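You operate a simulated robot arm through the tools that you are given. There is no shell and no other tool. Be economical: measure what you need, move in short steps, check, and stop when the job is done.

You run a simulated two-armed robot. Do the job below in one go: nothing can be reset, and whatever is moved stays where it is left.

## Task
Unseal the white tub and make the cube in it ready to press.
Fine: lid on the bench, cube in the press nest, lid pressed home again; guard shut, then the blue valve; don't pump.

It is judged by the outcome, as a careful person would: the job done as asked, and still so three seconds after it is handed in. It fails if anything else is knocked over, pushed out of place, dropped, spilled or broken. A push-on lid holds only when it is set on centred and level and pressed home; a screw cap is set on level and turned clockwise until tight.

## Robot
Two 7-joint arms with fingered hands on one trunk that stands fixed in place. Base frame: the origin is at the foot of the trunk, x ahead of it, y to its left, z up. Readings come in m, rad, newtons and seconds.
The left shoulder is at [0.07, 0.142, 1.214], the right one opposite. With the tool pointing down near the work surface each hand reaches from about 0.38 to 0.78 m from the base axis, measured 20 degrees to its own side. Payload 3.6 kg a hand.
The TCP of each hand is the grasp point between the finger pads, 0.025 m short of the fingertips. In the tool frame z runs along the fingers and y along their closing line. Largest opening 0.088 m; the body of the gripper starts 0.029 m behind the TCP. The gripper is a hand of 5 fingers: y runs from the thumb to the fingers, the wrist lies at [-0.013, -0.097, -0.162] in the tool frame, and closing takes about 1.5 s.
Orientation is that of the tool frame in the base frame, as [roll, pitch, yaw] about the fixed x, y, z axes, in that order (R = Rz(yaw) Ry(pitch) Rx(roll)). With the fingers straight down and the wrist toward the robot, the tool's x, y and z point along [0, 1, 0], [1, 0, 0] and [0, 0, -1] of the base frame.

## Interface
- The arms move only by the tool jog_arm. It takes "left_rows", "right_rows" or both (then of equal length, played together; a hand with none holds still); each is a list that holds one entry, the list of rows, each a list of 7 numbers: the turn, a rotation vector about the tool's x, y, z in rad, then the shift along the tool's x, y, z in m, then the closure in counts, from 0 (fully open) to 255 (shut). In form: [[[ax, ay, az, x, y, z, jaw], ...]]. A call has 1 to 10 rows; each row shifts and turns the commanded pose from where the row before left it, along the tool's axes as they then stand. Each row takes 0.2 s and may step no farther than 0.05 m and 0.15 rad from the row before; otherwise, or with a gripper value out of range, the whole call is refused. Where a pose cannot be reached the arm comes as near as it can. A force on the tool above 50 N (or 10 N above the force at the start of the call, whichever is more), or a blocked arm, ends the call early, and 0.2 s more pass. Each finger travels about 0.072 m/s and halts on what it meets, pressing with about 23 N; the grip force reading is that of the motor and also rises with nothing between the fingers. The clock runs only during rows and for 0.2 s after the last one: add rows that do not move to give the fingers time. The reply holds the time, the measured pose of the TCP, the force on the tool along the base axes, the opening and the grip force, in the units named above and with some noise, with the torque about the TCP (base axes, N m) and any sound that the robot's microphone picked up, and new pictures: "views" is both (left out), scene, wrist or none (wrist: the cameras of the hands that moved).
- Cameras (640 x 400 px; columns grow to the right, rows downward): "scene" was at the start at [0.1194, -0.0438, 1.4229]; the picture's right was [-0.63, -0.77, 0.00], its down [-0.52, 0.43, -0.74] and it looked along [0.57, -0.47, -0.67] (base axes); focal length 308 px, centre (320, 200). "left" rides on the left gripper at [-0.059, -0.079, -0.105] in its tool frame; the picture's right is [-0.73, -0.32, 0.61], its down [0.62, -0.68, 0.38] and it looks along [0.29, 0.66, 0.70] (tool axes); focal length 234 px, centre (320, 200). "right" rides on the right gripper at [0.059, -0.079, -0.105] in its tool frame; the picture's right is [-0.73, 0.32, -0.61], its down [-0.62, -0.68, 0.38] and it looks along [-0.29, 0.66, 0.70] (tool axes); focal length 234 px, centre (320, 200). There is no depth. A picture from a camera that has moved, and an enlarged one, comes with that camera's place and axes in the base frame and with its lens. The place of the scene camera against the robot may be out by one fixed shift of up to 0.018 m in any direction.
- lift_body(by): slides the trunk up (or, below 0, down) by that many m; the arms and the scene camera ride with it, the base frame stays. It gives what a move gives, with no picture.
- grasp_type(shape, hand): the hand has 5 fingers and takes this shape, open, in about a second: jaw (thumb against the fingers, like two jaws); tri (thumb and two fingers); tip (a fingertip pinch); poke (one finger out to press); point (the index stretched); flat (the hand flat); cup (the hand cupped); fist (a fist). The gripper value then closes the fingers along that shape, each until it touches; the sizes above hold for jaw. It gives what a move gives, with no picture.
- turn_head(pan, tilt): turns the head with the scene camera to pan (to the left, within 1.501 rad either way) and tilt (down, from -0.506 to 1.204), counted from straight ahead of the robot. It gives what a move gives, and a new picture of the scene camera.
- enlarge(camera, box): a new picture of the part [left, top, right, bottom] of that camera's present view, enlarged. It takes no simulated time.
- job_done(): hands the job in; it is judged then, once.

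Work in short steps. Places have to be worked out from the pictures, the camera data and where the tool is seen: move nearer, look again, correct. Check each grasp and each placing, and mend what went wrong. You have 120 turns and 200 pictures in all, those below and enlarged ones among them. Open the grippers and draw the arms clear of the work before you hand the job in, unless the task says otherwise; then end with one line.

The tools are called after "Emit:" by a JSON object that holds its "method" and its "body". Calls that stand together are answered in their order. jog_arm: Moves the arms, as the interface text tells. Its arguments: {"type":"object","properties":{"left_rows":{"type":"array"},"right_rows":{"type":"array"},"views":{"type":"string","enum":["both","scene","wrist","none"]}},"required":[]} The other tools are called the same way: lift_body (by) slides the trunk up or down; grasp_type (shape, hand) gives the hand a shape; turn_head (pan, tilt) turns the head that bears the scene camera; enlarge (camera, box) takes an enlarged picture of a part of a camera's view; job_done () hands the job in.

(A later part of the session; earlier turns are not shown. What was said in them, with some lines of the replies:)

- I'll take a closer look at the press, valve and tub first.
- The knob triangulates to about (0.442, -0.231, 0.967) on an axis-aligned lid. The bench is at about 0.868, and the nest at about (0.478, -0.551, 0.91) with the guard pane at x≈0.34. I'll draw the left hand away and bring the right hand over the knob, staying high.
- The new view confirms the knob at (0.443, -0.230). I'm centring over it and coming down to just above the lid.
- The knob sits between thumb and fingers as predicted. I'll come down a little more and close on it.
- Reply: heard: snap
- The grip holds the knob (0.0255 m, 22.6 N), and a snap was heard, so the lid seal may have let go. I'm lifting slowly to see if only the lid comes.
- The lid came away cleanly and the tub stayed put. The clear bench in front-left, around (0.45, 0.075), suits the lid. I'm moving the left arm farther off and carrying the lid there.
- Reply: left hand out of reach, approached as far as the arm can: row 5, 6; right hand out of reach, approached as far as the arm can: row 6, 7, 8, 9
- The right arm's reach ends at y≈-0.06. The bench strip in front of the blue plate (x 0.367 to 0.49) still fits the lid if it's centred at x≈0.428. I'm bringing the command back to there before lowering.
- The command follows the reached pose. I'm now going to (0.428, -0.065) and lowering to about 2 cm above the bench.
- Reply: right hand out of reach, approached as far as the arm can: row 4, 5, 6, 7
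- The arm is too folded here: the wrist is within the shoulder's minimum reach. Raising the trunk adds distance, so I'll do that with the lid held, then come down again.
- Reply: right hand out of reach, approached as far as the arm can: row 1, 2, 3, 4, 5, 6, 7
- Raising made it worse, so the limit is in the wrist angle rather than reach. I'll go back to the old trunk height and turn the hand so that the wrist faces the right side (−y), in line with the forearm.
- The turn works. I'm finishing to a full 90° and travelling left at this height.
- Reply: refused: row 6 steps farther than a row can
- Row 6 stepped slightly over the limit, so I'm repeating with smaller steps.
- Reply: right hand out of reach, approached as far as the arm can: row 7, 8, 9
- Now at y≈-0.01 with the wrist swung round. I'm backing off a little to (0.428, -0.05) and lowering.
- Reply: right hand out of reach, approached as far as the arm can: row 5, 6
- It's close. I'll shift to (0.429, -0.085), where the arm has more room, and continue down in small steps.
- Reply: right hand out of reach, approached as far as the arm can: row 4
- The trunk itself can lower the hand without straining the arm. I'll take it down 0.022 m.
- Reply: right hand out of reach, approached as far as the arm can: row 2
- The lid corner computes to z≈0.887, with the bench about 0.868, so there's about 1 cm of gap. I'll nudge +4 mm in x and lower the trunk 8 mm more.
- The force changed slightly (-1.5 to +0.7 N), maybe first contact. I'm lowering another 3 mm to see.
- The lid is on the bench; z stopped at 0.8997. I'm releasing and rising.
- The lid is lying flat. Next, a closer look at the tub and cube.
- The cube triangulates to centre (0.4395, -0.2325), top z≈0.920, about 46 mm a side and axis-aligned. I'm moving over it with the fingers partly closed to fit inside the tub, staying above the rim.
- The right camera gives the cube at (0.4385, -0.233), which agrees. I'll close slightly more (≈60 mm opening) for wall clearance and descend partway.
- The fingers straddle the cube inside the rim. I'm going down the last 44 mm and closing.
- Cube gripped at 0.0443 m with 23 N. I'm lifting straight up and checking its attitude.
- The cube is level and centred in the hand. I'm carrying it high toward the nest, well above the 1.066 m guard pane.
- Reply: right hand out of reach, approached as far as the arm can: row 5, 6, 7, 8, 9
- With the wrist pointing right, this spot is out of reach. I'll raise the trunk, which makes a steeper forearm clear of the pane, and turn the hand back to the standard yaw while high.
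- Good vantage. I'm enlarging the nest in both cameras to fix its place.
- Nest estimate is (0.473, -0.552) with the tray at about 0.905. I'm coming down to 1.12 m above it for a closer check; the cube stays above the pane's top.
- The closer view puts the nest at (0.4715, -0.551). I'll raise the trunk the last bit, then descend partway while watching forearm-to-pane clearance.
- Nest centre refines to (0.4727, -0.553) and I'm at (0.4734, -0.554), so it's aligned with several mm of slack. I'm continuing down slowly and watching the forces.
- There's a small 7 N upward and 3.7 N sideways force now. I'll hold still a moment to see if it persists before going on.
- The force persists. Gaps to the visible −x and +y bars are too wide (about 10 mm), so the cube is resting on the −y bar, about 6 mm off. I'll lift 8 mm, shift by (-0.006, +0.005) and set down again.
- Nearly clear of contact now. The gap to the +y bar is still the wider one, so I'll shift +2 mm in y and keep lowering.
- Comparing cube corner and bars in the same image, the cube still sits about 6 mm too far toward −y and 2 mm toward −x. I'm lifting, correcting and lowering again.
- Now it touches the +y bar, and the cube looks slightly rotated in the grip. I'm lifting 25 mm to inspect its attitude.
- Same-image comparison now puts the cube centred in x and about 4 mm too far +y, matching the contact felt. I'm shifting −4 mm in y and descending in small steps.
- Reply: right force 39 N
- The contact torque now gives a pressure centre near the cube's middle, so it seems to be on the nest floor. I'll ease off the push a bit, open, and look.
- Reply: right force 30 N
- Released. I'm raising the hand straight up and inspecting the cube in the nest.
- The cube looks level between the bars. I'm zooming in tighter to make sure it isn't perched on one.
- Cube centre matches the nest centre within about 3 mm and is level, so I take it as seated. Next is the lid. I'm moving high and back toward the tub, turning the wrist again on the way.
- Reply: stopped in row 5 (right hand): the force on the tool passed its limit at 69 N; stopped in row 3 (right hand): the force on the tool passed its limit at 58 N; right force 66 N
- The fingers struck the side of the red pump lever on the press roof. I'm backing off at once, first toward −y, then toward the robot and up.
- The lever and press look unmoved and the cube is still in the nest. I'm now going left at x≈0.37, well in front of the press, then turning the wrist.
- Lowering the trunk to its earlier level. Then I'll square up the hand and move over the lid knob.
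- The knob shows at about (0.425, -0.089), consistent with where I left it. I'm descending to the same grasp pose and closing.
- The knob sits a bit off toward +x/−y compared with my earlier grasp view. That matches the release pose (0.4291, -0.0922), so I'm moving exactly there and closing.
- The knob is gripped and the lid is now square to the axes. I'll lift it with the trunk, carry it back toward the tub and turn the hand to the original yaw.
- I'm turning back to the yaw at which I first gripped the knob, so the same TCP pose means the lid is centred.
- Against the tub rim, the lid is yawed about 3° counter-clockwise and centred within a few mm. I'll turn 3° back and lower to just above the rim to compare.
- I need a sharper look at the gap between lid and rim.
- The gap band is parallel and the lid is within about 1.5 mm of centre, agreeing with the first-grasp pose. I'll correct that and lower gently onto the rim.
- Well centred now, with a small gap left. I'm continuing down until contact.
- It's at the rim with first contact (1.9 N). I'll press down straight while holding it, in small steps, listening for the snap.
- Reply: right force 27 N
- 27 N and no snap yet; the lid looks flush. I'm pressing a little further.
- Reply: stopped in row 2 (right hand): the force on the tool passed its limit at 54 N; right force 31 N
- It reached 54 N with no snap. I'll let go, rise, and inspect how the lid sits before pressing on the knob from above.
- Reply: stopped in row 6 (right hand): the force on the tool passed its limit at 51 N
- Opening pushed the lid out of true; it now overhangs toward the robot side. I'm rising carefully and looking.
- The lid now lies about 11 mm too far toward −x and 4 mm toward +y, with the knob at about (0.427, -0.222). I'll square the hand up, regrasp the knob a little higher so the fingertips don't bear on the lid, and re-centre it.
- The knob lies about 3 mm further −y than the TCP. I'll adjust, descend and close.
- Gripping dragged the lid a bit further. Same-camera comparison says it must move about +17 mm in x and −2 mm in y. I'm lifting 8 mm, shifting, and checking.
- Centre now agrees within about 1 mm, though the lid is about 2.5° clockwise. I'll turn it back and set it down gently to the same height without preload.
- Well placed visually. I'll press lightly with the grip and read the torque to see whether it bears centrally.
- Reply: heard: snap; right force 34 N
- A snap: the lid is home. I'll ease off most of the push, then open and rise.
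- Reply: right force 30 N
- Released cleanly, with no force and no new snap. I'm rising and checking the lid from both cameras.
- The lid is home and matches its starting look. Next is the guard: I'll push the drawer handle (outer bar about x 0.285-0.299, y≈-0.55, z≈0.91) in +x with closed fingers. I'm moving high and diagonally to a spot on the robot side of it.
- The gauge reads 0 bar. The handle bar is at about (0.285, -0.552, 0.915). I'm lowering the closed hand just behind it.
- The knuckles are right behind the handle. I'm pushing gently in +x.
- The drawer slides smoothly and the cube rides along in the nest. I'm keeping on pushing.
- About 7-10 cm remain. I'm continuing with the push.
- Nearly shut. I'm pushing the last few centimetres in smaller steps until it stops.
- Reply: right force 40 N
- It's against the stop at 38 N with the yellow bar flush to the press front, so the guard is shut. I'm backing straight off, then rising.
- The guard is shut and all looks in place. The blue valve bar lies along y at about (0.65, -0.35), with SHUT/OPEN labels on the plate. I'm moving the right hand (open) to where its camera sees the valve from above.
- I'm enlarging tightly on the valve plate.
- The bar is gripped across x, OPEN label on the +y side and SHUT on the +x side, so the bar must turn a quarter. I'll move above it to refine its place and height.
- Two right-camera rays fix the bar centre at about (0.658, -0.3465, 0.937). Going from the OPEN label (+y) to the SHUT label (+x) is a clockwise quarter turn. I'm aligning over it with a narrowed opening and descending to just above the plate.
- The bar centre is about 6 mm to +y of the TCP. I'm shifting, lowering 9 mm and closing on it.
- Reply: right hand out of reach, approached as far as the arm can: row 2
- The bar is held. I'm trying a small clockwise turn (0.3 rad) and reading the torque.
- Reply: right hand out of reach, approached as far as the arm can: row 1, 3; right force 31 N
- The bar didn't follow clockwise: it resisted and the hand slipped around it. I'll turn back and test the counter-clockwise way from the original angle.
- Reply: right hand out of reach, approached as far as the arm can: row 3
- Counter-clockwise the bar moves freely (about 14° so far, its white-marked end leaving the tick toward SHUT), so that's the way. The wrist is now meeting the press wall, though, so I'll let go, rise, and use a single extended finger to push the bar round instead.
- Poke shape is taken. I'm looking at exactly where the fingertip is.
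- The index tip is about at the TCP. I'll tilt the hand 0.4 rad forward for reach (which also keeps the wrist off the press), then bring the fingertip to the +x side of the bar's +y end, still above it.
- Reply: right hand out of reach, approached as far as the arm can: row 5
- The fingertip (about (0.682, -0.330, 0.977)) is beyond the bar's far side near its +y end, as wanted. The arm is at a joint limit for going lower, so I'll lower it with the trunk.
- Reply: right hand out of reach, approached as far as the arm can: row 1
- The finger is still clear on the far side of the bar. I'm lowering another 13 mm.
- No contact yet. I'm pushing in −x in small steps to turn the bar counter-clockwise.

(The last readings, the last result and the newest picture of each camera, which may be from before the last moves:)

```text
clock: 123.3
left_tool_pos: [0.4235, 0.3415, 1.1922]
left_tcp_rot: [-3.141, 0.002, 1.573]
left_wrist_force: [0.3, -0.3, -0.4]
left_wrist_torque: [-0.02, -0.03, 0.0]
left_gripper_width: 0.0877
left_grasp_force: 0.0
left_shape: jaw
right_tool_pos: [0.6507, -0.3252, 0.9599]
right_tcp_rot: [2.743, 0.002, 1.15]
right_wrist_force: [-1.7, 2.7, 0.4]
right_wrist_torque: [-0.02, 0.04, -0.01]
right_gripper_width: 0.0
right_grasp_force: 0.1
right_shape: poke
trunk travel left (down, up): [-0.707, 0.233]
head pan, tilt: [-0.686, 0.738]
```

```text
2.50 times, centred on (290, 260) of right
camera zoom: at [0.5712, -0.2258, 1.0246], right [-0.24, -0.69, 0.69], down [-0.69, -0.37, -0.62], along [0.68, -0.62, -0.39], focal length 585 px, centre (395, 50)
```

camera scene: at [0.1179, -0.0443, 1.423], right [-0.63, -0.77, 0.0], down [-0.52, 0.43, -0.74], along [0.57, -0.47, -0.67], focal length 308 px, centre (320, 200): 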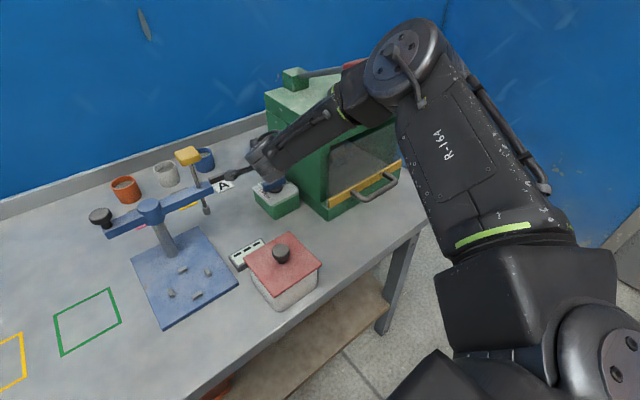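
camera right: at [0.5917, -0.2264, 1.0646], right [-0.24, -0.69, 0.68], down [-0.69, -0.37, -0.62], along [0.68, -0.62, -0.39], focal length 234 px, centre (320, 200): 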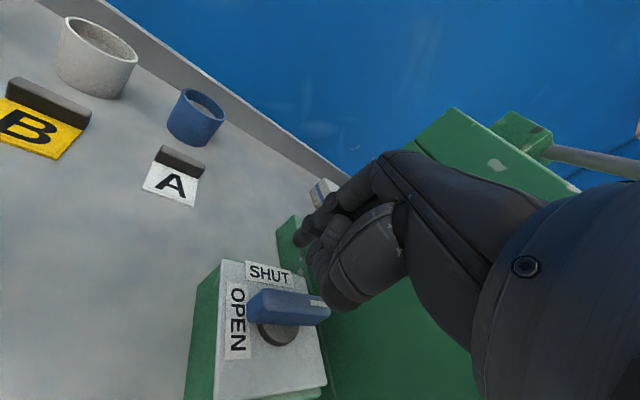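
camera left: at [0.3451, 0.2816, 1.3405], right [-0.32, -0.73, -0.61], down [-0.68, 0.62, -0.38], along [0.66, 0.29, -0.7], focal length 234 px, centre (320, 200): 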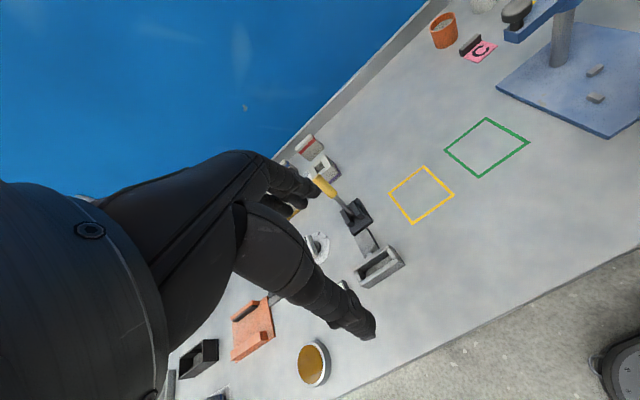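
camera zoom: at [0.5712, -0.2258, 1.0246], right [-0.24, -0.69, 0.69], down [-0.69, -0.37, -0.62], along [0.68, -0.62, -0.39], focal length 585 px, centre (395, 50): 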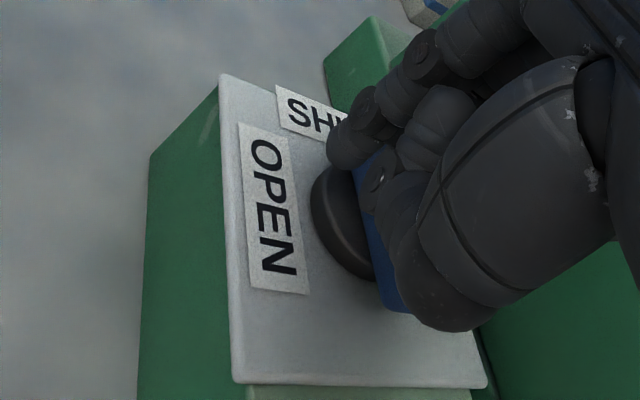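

The bar has swung a long way round. I'm lifting off to look.

Emit:
{"method": "jog_arm", "body": {"right_rows": [[[0, 0, 0, 0, 0.0117, -0.0276, 0], [0, 0, 0, 0, 0.0156, -0.0368, 0], [0, 0, 0, -0.0164, -0.0336, -0.0142, 0], [0, 0, 0, -0.0164, -0.0336, -0.0142, 0], [0, 0, 0, 0, 0, 0, 0]]]}}

Emit:
{"method": "enlarge", "body": {"camera": "right", "box": [180, 180, 380, 340]}}

Emit:
{"method": "enlarge", "body": {"camera": "scene", "box": [235, 120, 325, 220]}}

```text
clock: 124.5
left_tool_pos: [0.4253, 0.342, 1.1903]
left_tcp_rot: [-3.141, 0.002, 1.573]
left_wrist_force: [0.2, -0.4, -0.1]
left_wrist_torque: [-0.01, -0.01, -0.03]
left_gripper_width: 0.0878
left_grasp_force: 0.1
left_shape: jaw
right_tool_pos: [0.5724, -0.3259, 1.0264]
right_tcp_rot: [2.743, 0.001, 1.15]
right_wrist_force: [0.9, -1.0, 0.3]
right_wrist_torque: [0.02, 0.0, -0.03]
right_gripper_width: 0.0
right_grasp_force: 0.0
right_shape: poke
trunk travel left (down, up): [-0.707, 0.233]
head pan, tilt: [-0.686, 0.738]
camera scene: at [0.1204, -0.0428, 1.3798], right [-0.63, -0.77, 0.0], down [-0.52, 0.43, -0.74], along [0.57, -0.47, -0.67], focal length 308 px, centre (320, 200)
camera right: at [0.492, -0.2261, 1.0917], right [-0.24, -0.69, 0.69], down [-0.69, -0.37, -0.62], along [0.68, -0.62, -0.39], focal length 234 px, centre (320, 200)
```

scene: 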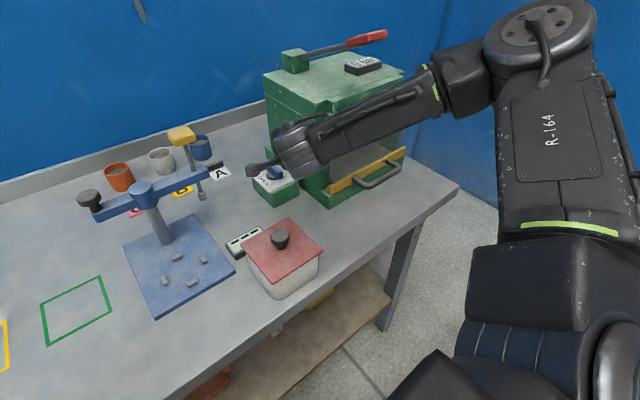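
right: 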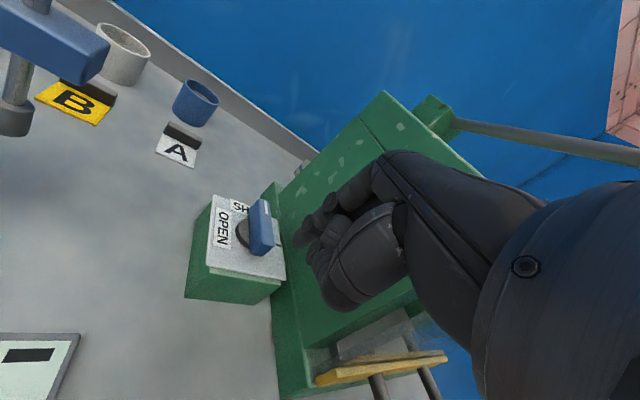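

```text
2.50 times, centred on (280, 260) of right
camera zoom: at [0.492, -0.2261, 1.0917], right [-0.24, -0.69, 0.69], down [-0.69, -0.37, -0.62], along [0.68, -0.62, -0.39], focal length 585 px, centre (420, 50)
```

zoom: 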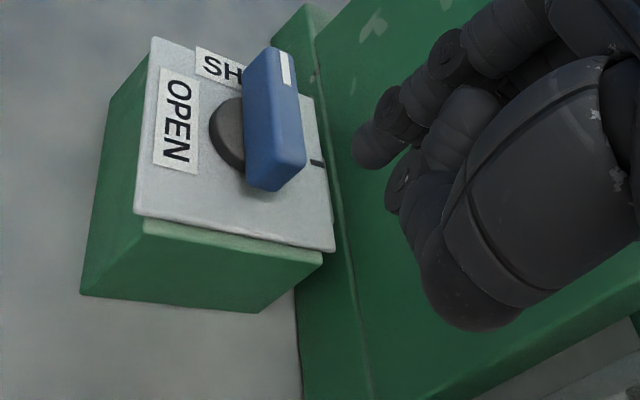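

```text
4.00 times, centred on (280, 170) of scene
camera zoom: at [0.1204, -0.0428, 1.3798], right [-0.63, -0.77, 0.0], down [-0.52, 0.43, -0.74], along [0.57, -0.47, -0.67], focal length 1232 px, centre (480, 320)
```

zoom: 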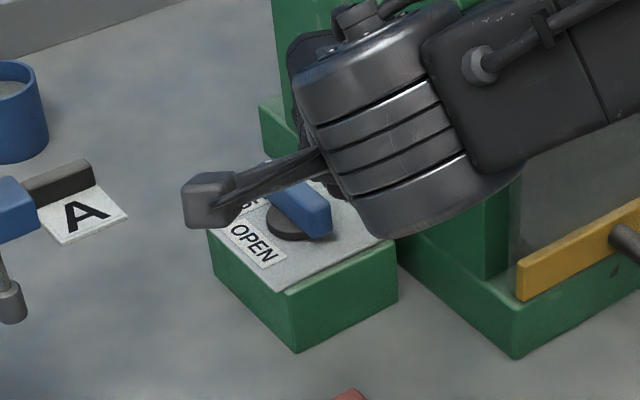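

The bar now lies along x with its white-marked end at SHUT. I'm enlarging to check how exactly it's aligned.

Emit:
{"method": "enlarge", "body": {"camera": "right", "box": [205, 185, 295, 275]}}

```text
4.44 times, centred on (250, 230) of right
camera zoom: at [0.492, -0.2261, 1.0917], right [-0.24, -0.69, 0.69], down [-0.69, -0.37, -0.62], along [0.68, -0.62, -0.39], focal length 1041 px, centre (631, 67)
```

zoom: 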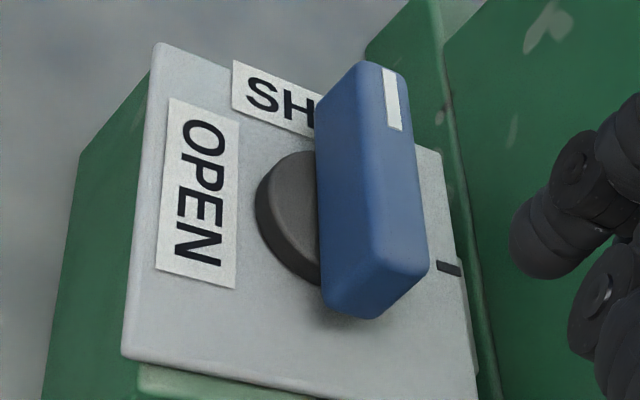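

It sits within about 2° of the SHUT direction, so the valve is closed. I'm withdrawing the hand back and up, then opening it in jaw shape.

Emit:
{"method": "jog_arm", "body": {"right_rows": [[[0, 0, 0, -0.0155, -0.0205, -0.0395, 0], [0, 0, 0, -0.0155, -0.0205, -0.0395, 0], [0, 0, 0, -0.0155, -0.0205, -0.0395, 0], [0, 0, 0, -0.0155, -0.0205, -0.0395, 0], [0, 0, 0, -0.0155, -0.0205, -0.0395, 0], [0, 0, 0, 0, 0, 0, 0]]], "views": "none"}}

Emit:
{"method": "grasp_type", "body": {"shape": "jaw", "hand": "right"}}

Emit:
{"method": "jog_arm", "body": {"right_rows": [[[0.14, 0, 0, 0, 0, 0, 0], [0.13, 0, 0, 0, 0, 0, 0], [0.13, 0, 0, 0, 0, 0, 0], [0, 0, 0.15, 0, 0, 0, 0], [0, 0, -0.15, -0.03, 0, -0.02, 0], [0, 0, 0, -0.04, 0, 0, 0], [0, 0, 0, -0.04, 0, 0, 0], [0, 0, 0, 0, 0, 0, 0]]]}}

Emit:
{"method": "enlarge", "body": {"camera": "scene", "box": [220, 140, 420, 310]}}

```text
clock: 125.9
left_tool_pos: [0.4248, 0.3401, 1.1917]
left_tcp_rot: [3.14, 0.001, 1.575]
left_wrist_force: [0.8, 1.2, 0.2]
left_wrist_torque: [0.0, 0.03, -0.03]
left_gripper_width: 0.0877
left_grasp_force: 0.0
left_shape: jaw
right_tool_pos: [0.4098, -0.3351, 1.1805]
right_tcp_rot: [2.748, 0.001, 1.148]
right_wrist_force: [-0.3, 0.2, -0.1]
right_wrist_torque: [0.01, 0.0, -0.02]
right_gripper_width: 0.0003
right_grasp_force: 0.1
right_shape: poke
right hand out of reach, approached as far as the arm can: row 4, 5
trunk travel left (down, up): [-0.707, 0.233]
head pan, tilt: [-0.686, 0.738]
```

```text
clock: 126.8
left_tool_pos: [0.4241, 0.3409, 1.1923]
left_tcp_rot: [-3.141, 0.001, 1.574]
left_wrist_force: [0.1, -0.1, 0.0]
left_wrist_torque: [0.0, 0.01, 0.01]
left_gripper_width: 0.0876
left_grasp_force: 0.1
left_shape: jaw
right_tool_pos: [0.4083, -0.334, 1.1814]
right_tcp_rot: [2.744, 0.001, 1.148]
right_wrist_force: [-0.6, -0.4, 0.3]
right_wrist_torque: [0.03, 0.03, -0.02]
right_gripper_width: 0.0878
right_grasp_force: 0.1
right_shape: jaw
trunk travel left (down, up): [-0.707, 0.233]
head pan, tilt: [-0.686, 0.738]
```

```text
clock: 128.6
left_tool_pos: [0.4254, 0.3408, 1.1925]
left_tcp_rot: [3.141, 0.003, 1.574]
left_wrist_force: [0.5, -0.1, 0.5]
left_wrist_torque: [-0.04, 0.01, -0.03]
left_gripper_width: 0.0878
left_grasp_force: 0.1
left_shape: jaw
right_tool_pos: [0.3592, -0.4308, 1.2046]
right_tcp_rot: [-3.14, 0.0, 1.151]
right_wrist_force: [-0.4, 0.2, -0.5]
right_wrist_torque: [0.02, 0.02, -0.02]
right_gripper_width: 0.088
right_grasp_force: 0.0
right_shape: jaw
trunk travel left (down, up): [-0.707, 0.233]
head pan, tilt: [-0.686, 0.738]
camera scene: at [0.1197, -0.0439, 1.3799], right [-0.63, -0.77, 0.0], down [-0.52, 0.43, -0.74], along [0.57, -0.47, -0.67], focal length 308 px, centre (320, 200)
camera right: at [0.3095, -0.3453, 1.3087], right [0.0, -0.79, 0.61], down [-0.88, -0.29, -0.38], along [0.48, -0.53, -0.7], focal length 234 px, centre (320, 200)
```

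scene: 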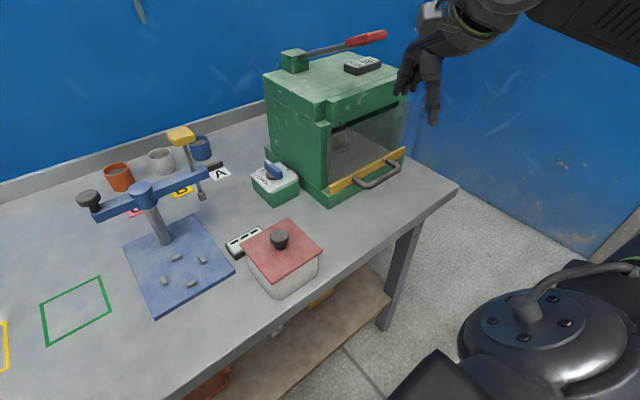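
right: 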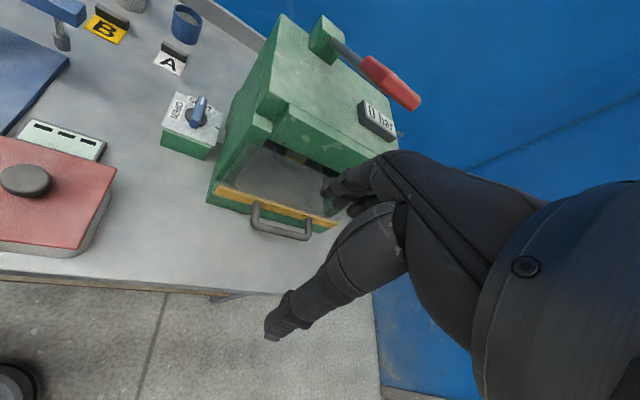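

```text
2.35 times, centred on (320, 225) of scene
camera zoom: at [0.1197, -0.0439, 1.3799], right [-0.63, -0.77, 0.0], down [-0.52, 0.43, -0.74], along [0.57, -0.47, -0.67], focal length 724 px, centre (320, 141)
```

zoom: 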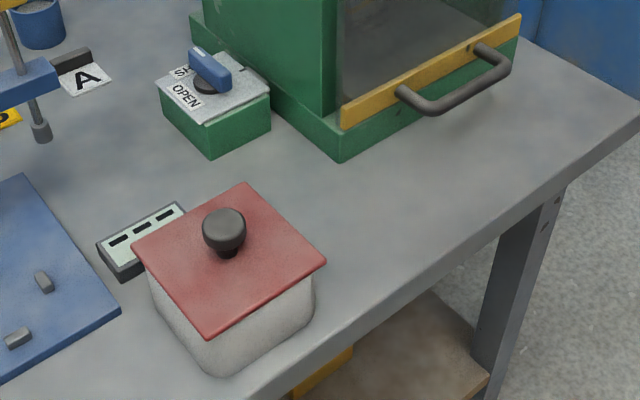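

Everything looks in order, gauge at 0 bar. One last close look at the guard, cube and valve.

Emit:
{"method": "enlarge", "body": {"camera": "right", "box": [150, 80, 350, 250]}}

Emit:
{"method": "enlarge", "body": {"camera": "scene", "box": [245, 110, 415, 215]}}

```text
2.35 times, centred on (250, 165) of right
camera zoom: at [0.3095, -0.3453, 1.3087], right [0.0, -0.79, 0.61], down [-0.88, -0.29, -0.38], along [0.48, -0.53, -0.7], focal length 551 px, centre (485, 282)
```

zoom: 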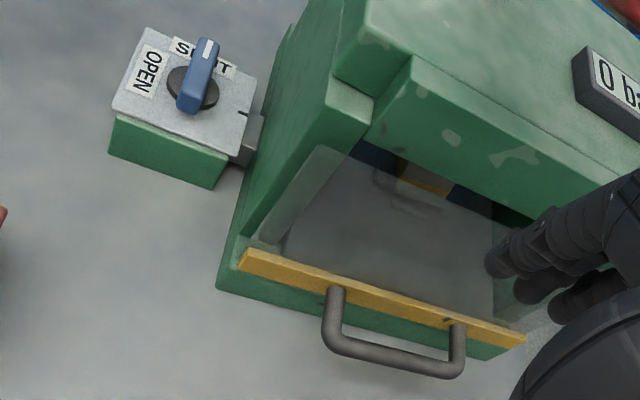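

```text
3.76 times, centred on (330, 162) of scene
camera zoom: at [0.1197, -0.0439, 1.3799], right [-0.63, -0.77, 0.0], down [-0.52, 0.43, -0.74], along [0.57, -0.47, -0.67], focal length 1159 px, centre (282, 341)
```

zoom: 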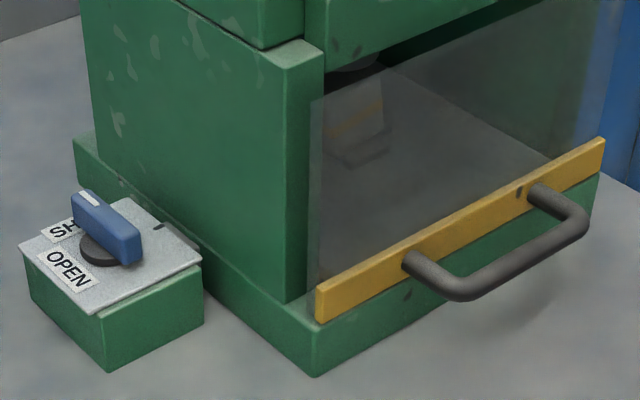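

The guard bar is against its stop with the cube under the ram, the valve is at SHUT, the lid is home, the gauge reads 0 bar, and both hands are open and clear. I'm handing the job in.

Emit:
{"method": "job_done", "body": {}}

```text
The job is handed in.
```

The job is handed in. The cube is in the press nest, the lid snapped back on the tub, and the guard is pushed in to its stop. The blue valve is turned to SHUT, and I did not pump. While moving, the right hand knocked the side of the red pump lever; the gauge still reads 0 bar and the lever looks unmoved.
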